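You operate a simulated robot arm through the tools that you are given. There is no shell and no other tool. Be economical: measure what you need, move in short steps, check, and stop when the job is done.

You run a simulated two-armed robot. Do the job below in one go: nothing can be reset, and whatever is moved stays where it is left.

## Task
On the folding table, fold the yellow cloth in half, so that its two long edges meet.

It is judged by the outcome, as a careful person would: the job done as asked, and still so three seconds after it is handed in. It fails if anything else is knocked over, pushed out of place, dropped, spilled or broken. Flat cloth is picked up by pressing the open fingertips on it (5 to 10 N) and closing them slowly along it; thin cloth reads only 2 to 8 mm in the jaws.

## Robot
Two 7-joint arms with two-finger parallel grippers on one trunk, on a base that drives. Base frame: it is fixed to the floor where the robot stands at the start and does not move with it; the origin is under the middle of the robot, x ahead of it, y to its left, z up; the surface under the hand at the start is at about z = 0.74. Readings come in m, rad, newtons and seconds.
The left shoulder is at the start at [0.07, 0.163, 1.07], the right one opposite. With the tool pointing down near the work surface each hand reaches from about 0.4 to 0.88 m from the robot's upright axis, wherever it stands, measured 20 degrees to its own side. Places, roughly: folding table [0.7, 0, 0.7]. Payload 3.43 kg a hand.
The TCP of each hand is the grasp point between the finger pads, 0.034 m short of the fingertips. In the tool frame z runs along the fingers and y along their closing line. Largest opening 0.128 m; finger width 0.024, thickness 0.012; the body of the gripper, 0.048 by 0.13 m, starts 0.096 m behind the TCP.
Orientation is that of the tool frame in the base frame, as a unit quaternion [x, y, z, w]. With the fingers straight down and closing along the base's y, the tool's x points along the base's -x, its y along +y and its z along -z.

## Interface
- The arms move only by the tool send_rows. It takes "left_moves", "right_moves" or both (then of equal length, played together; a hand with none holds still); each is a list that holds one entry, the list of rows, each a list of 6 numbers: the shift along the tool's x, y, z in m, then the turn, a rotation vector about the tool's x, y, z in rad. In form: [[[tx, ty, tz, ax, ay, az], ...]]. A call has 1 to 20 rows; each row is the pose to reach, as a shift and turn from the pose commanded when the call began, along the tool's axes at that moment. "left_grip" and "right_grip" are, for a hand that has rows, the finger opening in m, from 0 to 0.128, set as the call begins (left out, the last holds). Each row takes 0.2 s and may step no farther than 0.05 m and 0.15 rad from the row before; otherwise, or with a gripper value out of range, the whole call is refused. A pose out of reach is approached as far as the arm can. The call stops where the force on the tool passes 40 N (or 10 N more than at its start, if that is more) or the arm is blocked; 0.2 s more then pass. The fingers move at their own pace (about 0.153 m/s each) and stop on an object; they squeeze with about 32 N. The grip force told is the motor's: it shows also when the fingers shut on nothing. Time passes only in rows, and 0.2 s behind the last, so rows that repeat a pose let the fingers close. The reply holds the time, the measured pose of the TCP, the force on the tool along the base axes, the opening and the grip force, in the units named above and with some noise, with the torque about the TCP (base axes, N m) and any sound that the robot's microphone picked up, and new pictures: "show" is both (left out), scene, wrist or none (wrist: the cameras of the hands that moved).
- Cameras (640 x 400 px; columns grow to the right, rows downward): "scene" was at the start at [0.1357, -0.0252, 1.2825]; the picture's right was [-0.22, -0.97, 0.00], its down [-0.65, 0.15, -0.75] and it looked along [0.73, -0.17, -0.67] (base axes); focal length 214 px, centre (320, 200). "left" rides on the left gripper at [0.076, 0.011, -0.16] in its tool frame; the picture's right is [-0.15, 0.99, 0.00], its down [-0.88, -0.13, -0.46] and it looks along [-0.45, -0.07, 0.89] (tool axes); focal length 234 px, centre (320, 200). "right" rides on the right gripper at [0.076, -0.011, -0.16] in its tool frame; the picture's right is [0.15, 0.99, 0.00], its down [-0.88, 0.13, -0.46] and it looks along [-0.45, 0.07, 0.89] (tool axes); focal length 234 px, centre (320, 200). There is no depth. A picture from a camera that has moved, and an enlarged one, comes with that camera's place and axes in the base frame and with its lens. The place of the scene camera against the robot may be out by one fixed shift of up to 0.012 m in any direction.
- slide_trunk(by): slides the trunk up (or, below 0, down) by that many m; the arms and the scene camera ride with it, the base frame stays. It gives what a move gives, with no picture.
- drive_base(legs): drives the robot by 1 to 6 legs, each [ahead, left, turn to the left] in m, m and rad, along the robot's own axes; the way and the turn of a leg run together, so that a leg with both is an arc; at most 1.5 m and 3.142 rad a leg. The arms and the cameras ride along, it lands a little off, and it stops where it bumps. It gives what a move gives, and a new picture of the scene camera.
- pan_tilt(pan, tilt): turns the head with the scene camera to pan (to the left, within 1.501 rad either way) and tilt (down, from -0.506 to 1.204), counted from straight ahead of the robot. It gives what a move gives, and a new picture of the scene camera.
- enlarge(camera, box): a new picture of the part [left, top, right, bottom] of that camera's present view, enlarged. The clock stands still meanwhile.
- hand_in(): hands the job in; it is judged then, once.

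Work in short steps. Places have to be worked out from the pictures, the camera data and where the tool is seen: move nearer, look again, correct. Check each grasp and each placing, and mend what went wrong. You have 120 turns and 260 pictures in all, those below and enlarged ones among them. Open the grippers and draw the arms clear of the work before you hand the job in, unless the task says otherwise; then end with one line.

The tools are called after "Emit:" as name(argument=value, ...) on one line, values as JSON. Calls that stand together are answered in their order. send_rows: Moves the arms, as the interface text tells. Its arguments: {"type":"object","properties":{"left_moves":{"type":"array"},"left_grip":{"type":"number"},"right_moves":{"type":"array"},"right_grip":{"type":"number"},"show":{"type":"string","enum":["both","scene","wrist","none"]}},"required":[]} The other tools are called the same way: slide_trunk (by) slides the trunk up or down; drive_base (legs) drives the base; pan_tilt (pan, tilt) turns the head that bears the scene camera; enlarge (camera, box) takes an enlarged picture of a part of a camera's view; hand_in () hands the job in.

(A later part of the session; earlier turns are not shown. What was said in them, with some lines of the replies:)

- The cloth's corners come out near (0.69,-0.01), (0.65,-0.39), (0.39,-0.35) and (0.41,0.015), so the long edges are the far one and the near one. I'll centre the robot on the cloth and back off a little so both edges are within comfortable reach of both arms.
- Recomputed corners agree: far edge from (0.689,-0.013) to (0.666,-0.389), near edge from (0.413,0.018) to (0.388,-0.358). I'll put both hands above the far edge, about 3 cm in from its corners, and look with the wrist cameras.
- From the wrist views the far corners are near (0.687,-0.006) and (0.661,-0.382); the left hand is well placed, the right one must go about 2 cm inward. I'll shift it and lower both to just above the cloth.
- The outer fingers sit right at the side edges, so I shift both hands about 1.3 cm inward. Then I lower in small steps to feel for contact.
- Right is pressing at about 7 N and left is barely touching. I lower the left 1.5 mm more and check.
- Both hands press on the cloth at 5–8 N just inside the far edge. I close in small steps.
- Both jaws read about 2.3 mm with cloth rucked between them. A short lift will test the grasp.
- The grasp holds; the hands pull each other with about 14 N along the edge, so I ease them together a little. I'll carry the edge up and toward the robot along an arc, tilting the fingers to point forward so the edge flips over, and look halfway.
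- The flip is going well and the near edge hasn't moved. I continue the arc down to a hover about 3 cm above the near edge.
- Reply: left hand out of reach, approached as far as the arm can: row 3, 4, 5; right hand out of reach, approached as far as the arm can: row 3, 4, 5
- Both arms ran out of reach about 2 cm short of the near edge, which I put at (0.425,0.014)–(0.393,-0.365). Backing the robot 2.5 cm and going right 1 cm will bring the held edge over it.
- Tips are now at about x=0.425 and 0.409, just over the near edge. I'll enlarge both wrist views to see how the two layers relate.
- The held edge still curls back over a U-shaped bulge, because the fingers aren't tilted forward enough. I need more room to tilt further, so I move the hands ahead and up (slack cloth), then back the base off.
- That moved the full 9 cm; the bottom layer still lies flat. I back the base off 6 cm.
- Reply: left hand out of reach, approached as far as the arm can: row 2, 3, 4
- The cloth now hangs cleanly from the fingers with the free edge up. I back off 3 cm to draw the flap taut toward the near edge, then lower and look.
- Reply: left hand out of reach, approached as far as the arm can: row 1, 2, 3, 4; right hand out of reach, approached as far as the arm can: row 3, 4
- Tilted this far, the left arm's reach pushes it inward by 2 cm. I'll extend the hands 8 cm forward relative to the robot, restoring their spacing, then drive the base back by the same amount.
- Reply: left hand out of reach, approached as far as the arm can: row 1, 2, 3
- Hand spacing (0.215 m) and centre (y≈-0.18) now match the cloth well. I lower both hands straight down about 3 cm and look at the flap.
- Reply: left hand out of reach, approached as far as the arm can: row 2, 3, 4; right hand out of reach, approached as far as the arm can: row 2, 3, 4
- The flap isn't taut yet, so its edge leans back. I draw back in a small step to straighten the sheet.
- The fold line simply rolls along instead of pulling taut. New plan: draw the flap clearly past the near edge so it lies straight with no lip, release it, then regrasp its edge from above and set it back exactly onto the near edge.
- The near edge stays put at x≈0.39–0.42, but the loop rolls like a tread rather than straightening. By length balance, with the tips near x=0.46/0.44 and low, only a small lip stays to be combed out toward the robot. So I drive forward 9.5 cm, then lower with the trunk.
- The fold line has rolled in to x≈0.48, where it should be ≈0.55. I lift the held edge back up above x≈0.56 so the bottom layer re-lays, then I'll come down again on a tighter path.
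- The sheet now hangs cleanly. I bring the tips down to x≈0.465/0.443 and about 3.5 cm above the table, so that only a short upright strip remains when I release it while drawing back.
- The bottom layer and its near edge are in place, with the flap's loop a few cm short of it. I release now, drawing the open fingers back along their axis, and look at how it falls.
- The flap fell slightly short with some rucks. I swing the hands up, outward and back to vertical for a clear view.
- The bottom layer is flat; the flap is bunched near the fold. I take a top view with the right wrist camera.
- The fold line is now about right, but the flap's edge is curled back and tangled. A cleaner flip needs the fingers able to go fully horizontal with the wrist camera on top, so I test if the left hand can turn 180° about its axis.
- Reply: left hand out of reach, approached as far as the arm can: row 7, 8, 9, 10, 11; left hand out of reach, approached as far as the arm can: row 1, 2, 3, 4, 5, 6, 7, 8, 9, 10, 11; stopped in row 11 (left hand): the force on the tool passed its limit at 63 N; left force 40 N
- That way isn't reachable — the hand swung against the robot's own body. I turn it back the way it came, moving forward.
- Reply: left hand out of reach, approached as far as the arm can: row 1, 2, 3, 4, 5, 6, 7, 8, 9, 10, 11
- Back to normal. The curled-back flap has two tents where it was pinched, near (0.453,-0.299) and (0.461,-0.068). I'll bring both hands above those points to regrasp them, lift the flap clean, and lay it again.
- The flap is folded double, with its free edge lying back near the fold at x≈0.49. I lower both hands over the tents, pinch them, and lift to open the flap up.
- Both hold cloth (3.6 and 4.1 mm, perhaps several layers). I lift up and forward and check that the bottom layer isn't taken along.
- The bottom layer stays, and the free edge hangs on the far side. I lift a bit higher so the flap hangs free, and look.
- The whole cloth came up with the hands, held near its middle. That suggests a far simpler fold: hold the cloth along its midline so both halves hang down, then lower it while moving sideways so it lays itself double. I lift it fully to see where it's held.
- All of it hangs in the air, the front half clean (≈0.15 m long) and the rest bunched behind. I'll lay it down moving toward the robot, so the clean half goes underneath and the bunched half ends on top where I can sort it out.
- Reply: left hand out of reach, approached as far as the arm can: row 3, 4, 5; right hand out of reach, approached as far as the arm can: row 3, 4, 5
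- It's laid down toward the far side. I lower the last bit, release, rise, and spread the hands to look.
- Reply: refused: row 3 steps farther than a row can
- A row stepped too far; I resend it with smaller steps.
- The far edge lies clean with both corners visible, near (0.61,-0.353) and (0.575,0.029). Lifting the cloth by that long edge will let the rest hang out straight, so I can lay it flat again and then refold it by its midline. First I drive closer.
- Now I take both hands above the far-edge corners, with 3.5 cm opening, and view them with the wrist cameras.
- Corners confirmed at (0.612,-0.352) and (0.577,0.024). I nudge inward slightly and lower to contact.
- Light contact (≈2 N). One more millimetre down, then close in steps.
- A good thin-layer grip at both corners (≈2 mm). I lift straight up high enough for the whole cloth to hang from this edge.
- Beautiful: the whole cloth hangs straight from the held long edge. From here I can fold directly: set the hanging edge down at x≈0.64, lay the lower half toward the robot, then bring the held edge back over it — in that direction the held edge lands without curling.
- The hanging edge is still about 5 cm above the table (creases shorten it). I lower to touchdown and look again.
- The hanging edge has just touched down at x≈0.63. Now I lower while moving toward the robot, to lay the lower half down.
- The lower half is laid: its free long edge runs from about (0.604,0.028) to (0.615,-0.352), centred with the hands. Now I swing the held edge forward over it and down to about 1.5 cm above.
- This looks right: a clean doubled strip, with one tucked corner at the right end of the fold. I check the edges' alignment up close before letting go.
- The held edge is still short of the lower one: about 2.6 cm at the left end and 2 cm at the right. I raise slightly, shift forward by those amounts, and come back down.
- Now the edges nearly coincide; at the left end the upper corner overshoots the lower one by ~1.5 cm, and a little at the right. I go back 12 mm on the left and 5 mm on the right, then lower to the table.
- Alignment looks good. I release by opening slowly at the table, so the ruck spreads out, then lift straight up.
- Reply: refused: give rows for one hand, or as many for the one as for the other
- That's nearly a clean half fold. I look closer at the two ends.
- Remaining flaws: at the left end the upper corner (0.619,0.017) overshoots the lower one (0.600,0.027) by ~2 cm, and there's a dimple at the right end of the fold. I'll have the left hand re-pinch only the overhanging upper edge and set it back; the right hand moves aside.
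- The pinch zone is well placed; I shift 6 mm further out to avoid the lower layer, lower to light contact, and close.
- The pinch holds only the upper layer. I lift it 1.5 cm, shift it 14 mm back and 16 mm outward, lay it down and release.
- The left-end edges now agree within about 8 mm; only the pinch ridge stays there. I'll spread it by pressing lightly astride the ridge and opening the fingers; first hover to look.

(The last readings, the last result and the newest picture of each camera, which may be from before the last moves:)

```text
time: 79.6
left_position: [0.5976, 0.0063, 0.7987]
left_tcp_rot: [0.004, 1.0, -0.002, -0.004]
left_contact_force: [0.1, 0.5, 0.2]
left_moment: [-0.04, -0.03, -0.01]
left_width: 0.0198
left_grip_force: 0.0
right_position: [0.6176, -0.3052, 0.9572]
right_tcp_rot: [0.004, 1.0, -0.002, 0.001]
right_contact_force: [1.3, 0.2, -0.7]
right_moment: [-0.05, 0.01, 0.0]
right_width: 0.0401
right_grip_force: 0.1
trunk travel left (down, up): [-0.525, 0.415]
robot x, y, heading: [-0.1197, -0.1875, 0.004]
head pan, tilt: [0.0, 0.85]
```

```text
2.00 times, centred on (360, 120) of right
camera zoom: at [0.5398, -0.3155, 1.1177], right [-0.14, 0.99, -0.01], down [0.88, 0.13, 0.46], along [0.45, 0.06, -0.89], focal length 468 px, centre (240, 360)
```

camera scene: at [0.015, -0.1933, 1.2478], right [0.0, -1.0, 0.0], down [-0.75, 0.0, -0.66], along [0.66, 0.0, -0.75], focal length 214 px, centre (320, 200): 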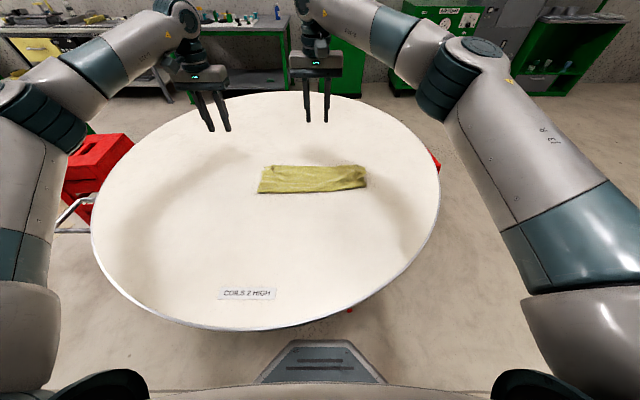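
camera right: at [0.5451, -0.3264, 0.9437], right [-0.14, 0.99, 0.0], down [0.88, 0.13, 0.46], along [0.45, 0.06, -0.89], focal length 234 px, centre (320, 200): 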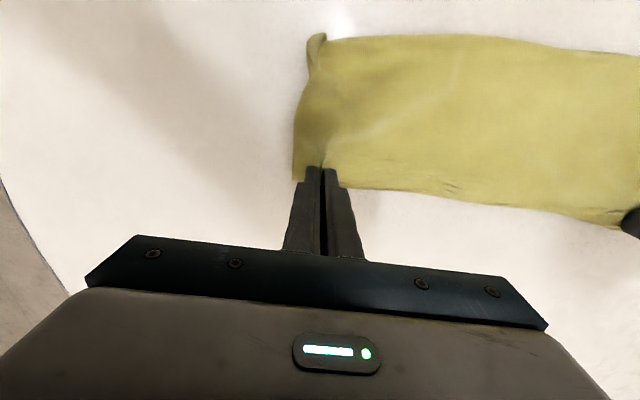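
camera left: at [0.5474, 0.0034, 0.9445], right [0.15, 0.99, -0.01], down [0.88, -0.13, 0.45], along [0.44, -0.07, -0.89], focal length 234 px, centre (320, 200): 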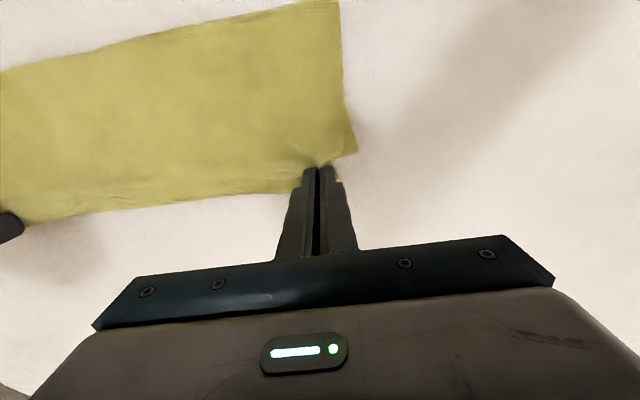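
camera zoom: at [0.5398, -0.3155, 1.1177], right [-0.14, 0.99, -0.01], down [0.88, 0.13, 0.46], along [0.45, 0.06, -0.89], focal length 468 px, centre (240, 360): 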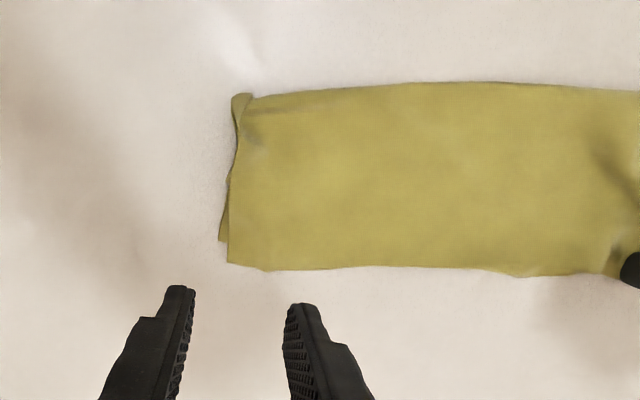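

The fingers straddle the ridge. I press lightly and open them to spread it.

Emit:
send_rows(left_moves=[[[0.0, 0.004, 0.012, 0, 0, 0], [0.0, 0.004, 0.019, 0, 0, 0], [0.0, 0.004, 0.022, 0, 0, 0], [0.0, 0.004, 0.0225, 0, 0, 0]]], show="none")

Emit:
send_rows(left_moves=[[[0, 0, 0.0003, 0, 0, 0]]], left_grip=0.032, show="none")

Emit:
send_rows(left_moves=[[[0, 0.003, 0, 0, 0, 0]]], left_grip=0.044, show="none")

Emit:
send_rows(left_moves=[[[0, 0, -0.02, 0, 0, 0], [0, 0, -0.05, 0, 0, 0]]], show="none")

Emit:
enlarge(camera="left", box=[200, 80, 440, 230])

```text
time: 80.6
left_position: [0.5984, 0.0097, 0.7766]
left_tcp_rot: [0.003, 1.0, -0.002, -0.003]
left_contact_force: [0.2, 1.1, 7.4]
left_moment: [0.09, -0.03, 0.03]
left_width: 0.02
left_grip_force: 0.1
right_position: [0.6148, -0.3066, 0.9573]
right_tcp_rot: [0.004, 1.0, -0.002, 0.002]
right_contact_force: [-0.4, 0.0, -0.2]
right_moment: [-0.06, 0.05, -0.01]
right_width: 0.0399
right_grip_force: 0.1
trunk travel left (down, up): [-0.525, 0.415]
robot x, y, heading: [-0.1169, -0.1873, 0.002]
head pan, tilt: [0.0, 0.85]
```

```text
time: 81.0
left_position: [0.5977, 0.0099, 0.7763]
left_tcp_rot: [0.004, 1.0, -0.003, -0.004]
left_contact_force: [-0.3, -1.4, 9.6]
left_moment: [0.04, 0.0, 0.03]
left_width: 0.03
left_grip_force: 0.0
right_position: [0.6157, -0.3057, 0.9585]
right_tcp_rot: [0.005, 1.0, -0.003, 0.002]
right_contact_force: [-0.1, 0.1, -0.1]
right_moment: [-0.02, 0.0, 0.0]
right_width: 0.04
right_grip_force: 0.0
trunk travel left (down, up): [-0.525, 0.415]
robot x, y, heading: [-0.1158, -0.1918, 0.008]
head pan, tilt: [0.0, 0.85]
```

```text
time: 81.4
left_position: [0.598, 0.0119, 0.7762]
left_tcp_rot: [0.004, 1.0, -0.002, -0.004]
left_contact_force: [0.7, -2.4, 9.8]
left_moment: [0.02, 0.0, -0.02]
left_width: 0.041
left_grip_force: 0.1
right_position: [0.616, -0.3071, 0.9581]
right_tcp_rot: [0.004, 1.0, -0.002, 0.002]
right_contact_force: [-0.1, -0.5, 0.3]
right_moment: [0.0, 0.04, 0.03]
right_width: 0.04
right_grip_force: 0.0
trunk travel left (down, up): [-0.525, 0.415]
robot x, y, heading: [-0.1168, -0.1867, 0.006]
head pan, tilt: [0.0, 0.85]
```

```text
time: 82.0
left_position: [0.5984, 0.014, 0.8274]
left_tcp_rot: [0.003, 1.0, -0.002, -0.004]
left_contact_force: [-0.7, -0.3, 0.4]
left_moment: [0.0, 0.0, -0.03]
left_width: 0.044
left_grip_force: 0.1
right_position: [0.6155, -0.3067, 0.9586]
right_tcp_rot: [0.003, 1.0, -0.003, 0.002]
right_contact_force: [0.7, -0.2, 0.1]
right_moment: [0.0, 0.01, 0.02]
right_width: 0.0399
right_grip_force: 0.0
trunk travel left (down, up): [-0.525, 0.415]
robot x, y, heading: [-0.1174, -0.1896, 0.005]
head pan, tilt: [0.0, 0.85]
```

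```text
2.67 times, centred on (320, 155) of left
camera zoom: at [0.524, 0.0257, 0.9886], right [0.15, 0.99, -0.01], down [0.88, -0.13, 0.45], along [0.44, -0.07, -0.89], focal length 624 px, centre (320, 320)
```

zoom: 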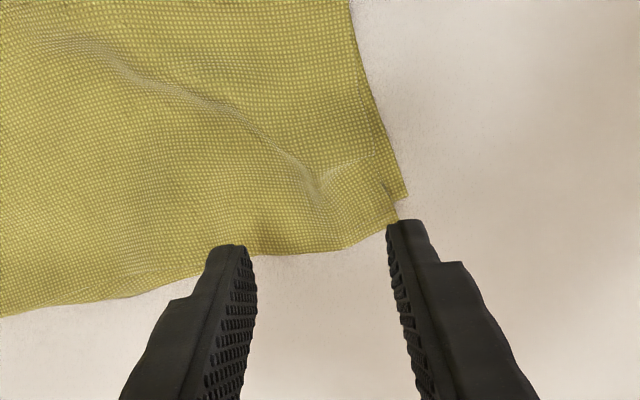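

Much better: the left corners now agree within about 1 cm and the ridge is nearly gone. I withdraw the left hand and check the whole cloth from above and the right end.

Emit:
send_rows(left_moves=[[[0, 0.03, -0.03, 0, 0, 0], [0, 0.06, -0.06, 0, 0, 0], [0, 0.1, -0.09, 0, 0, 0]]], right_moves=[[[0, 0.045, 0, 0, 0, 0], [0, 0.09, 0, 0, 0, 0], [0, 0.13, 0, 0, 0, 0]]], show="none")

Emit:
enlarge(camera="right", box=[120, 0, 520, 250])

Emit:
enlarge(camera="right", box=[180, 30, 340, 130])

Emit:
enlarge(camera="scene", box=[240, 140, 400, 240])

```text
time: 82.8
left_position: [0.5982, 0.1143, 0.9155]
left_tcp_rot: [0.003, 1.0, -0.003, -0.004]
left_contact_force: [-0.1, 0.5, -0.5]
left_moment: [-0.04, -0.02, 0.03]
left_width: 0.0442
left_grip_force: 0.1
right_position: [0.618, -0.1734, 0.9582]
right_tcp_rot: [0.004, 1.0, -0.003, 0.002]
right_contact_force: [-0.2, 0.3, 1.1]
right_moment: [-0.07, 0.0, 0.04]
right_width: 0.04
right_grip_force: 0.1
trunk travel left (down, up): [-0.525, 0.415]
robot x, y, heading: [-0.1182, -0.187, 0.001]
head pan, tilt: [0.0, 0.85]
```

```text
1.60 times, centred on (320, 125) of right
camera zoom: at [0.542, -0.1834, 1.1194], right [-0.14, 0.99, -0.01], down [0.88, 0.13, 0.46], along [0.45, 0.06, -0.89], focal length 375 px, centre (320, 320)
```

zoom: 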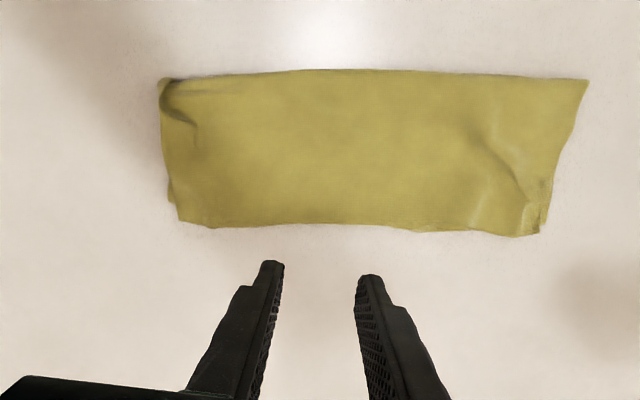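

```text
4.00 times, centred on (260, 80) of right
camera zoom: at [0.542, -0.1834, 1.1194], right [-0.14, 0.99, -0.01], down [0.88, 0.13, 0.46], along [0.45, 0.06, -0.89], focal length 937 px, centre (560, 680)
```

zoom: 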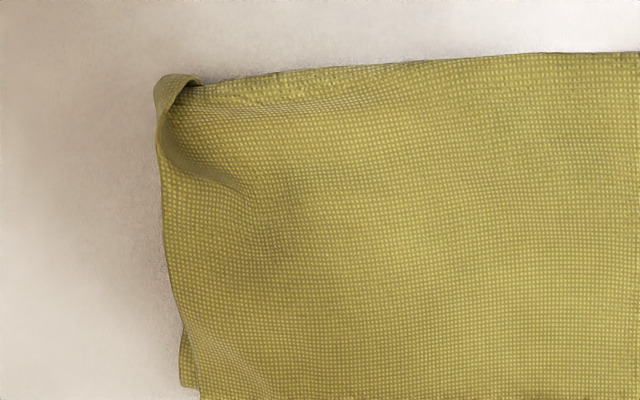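

```text
4.00 times, centred on (320, 190) of scene
camera zoom: at [0.0149, -0.192, 1.2478], right [0.0, -1.0, 0.0], down [-0.75, 0.0, -0.66], along [0.66, 0.0, -0.75], focal length 858 px, centre (320, 240)
```

zoom: 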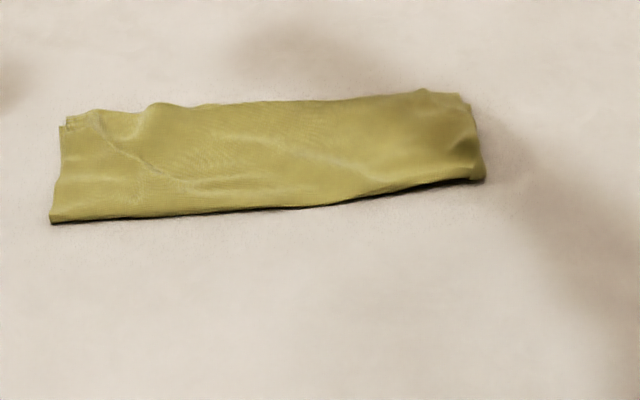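

The cloth is folded in half with its long edges meeting within about a centimetre, and nothing else on the table was touched. I draw both arms up and away and take a last look.

Emit:
send_rows(left_moves=[[[0, 0.03, -0.02, 0, 0, 0], [0.02, 0.06, -0.04, 0, 0, 0], [0.04, 0.09, -0.06, 0, 0, 0], [0.07, 0.11, -0.06, 0, 0, 0]]], right_moves=[[[0, -0.04, -0.01, 0, 0, 0], [0, -0.08, -0.02, 0, 0, 0], [0.02, -0.12, -0.03, 0, 0, 0], [0.04, -0.16, -0.04, 0, 0, 0]]], show="none")

Emit:
send_rows(left_moves=[[[0.04, 0.01, 0, 0, 0, 0], [0.08, 0.02, 0, 0, 0, 0]]], right_moves=[[[0.02, -0.04, 0, 0, 0, 0], [0.05, -0.07, 0, 0, 0, 0]]], show="scene")

```text
time: 83.8
left_position: [0.528, 0.2251, 0.9769]
left_tcp_rot: [0.004, 1.0, -0.002, -0.002]
left_contact_force: [0.0, -0.2, 0.9]
left_moment: [0.02, 0.0, -0.01]
left_width: 0.044
left_grip_force: 0.0
right_position: [0.5748, -0.3377, 0.9994]
right_tcp_rot: [0.004, 1.0, -0.002, 0.002]
right_contact_force: [0.3, 0.2, -0.7]
right_moment: [0.01, -0.03, 0.03]
right_width: 0.0396
right_grip_force: 0.1
trunk travel left (down, up): [-0.525, 0.415]
robot x, y, heading: [-0.1179, -0.1931, 0.007]
head pan, tilt: [0.0, 0.85]
```

```text
time: 84.4
left_position: [0.4497, 0.245, 0.9771]
left_tcp_rot: [0.003, 1.0, -0.003, -0.003]
left_contact_force: [-0.5, -0.6, 0.0]
left_moment: [0.0, 0.0, 0.03]
left_width: 0.0441
left_grip_force: 0.2
right_position: [0.5257, -0.4064, 0.9987]
right_tcp_rot: [0.003, 1.0, -0.002, 0.001]
right_contact_force: [-1.1, -0.5, -0.2]
right_moment: [0.0, 0.0, 0.01]
right_width: 0.0401
right_grip_force: 0.1
trunk travel left (down, up): [-0.525, 0.415]
robot x, y, heading: [-0.1137, -0.191, 0.003]
head pan, tilt: [0.0, 0.85]
camera scene: at [0.0142, -0.1951, 1.248], right [0.0, -1.0, 0.0], down [-0.75, 0.0, -0.66], along [0.66, 0.0, -0.75], focal length 214 px, centre (320, 200)
```

scene: 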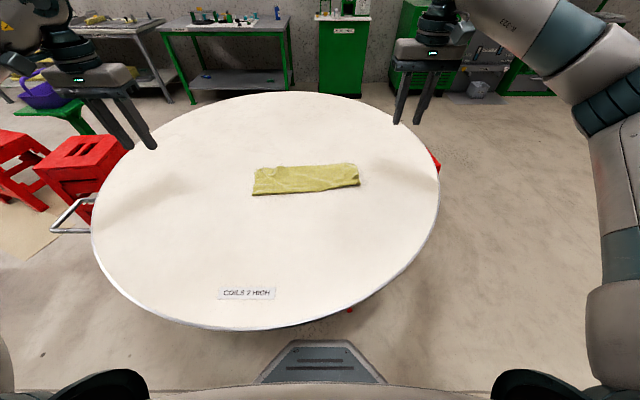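

The arms are clear, the grippers open, and the cloth rests folded in half on the table. I hand the job in.

Emit:
hand_in()

```text
The job is handed in.
```

The yellow cloth lies on the folding table folded in half, with its two long edges meeting to within about a centimetre; a small dimple remains at the right end of the fold, and it lies up to about 9 cm from where it started.
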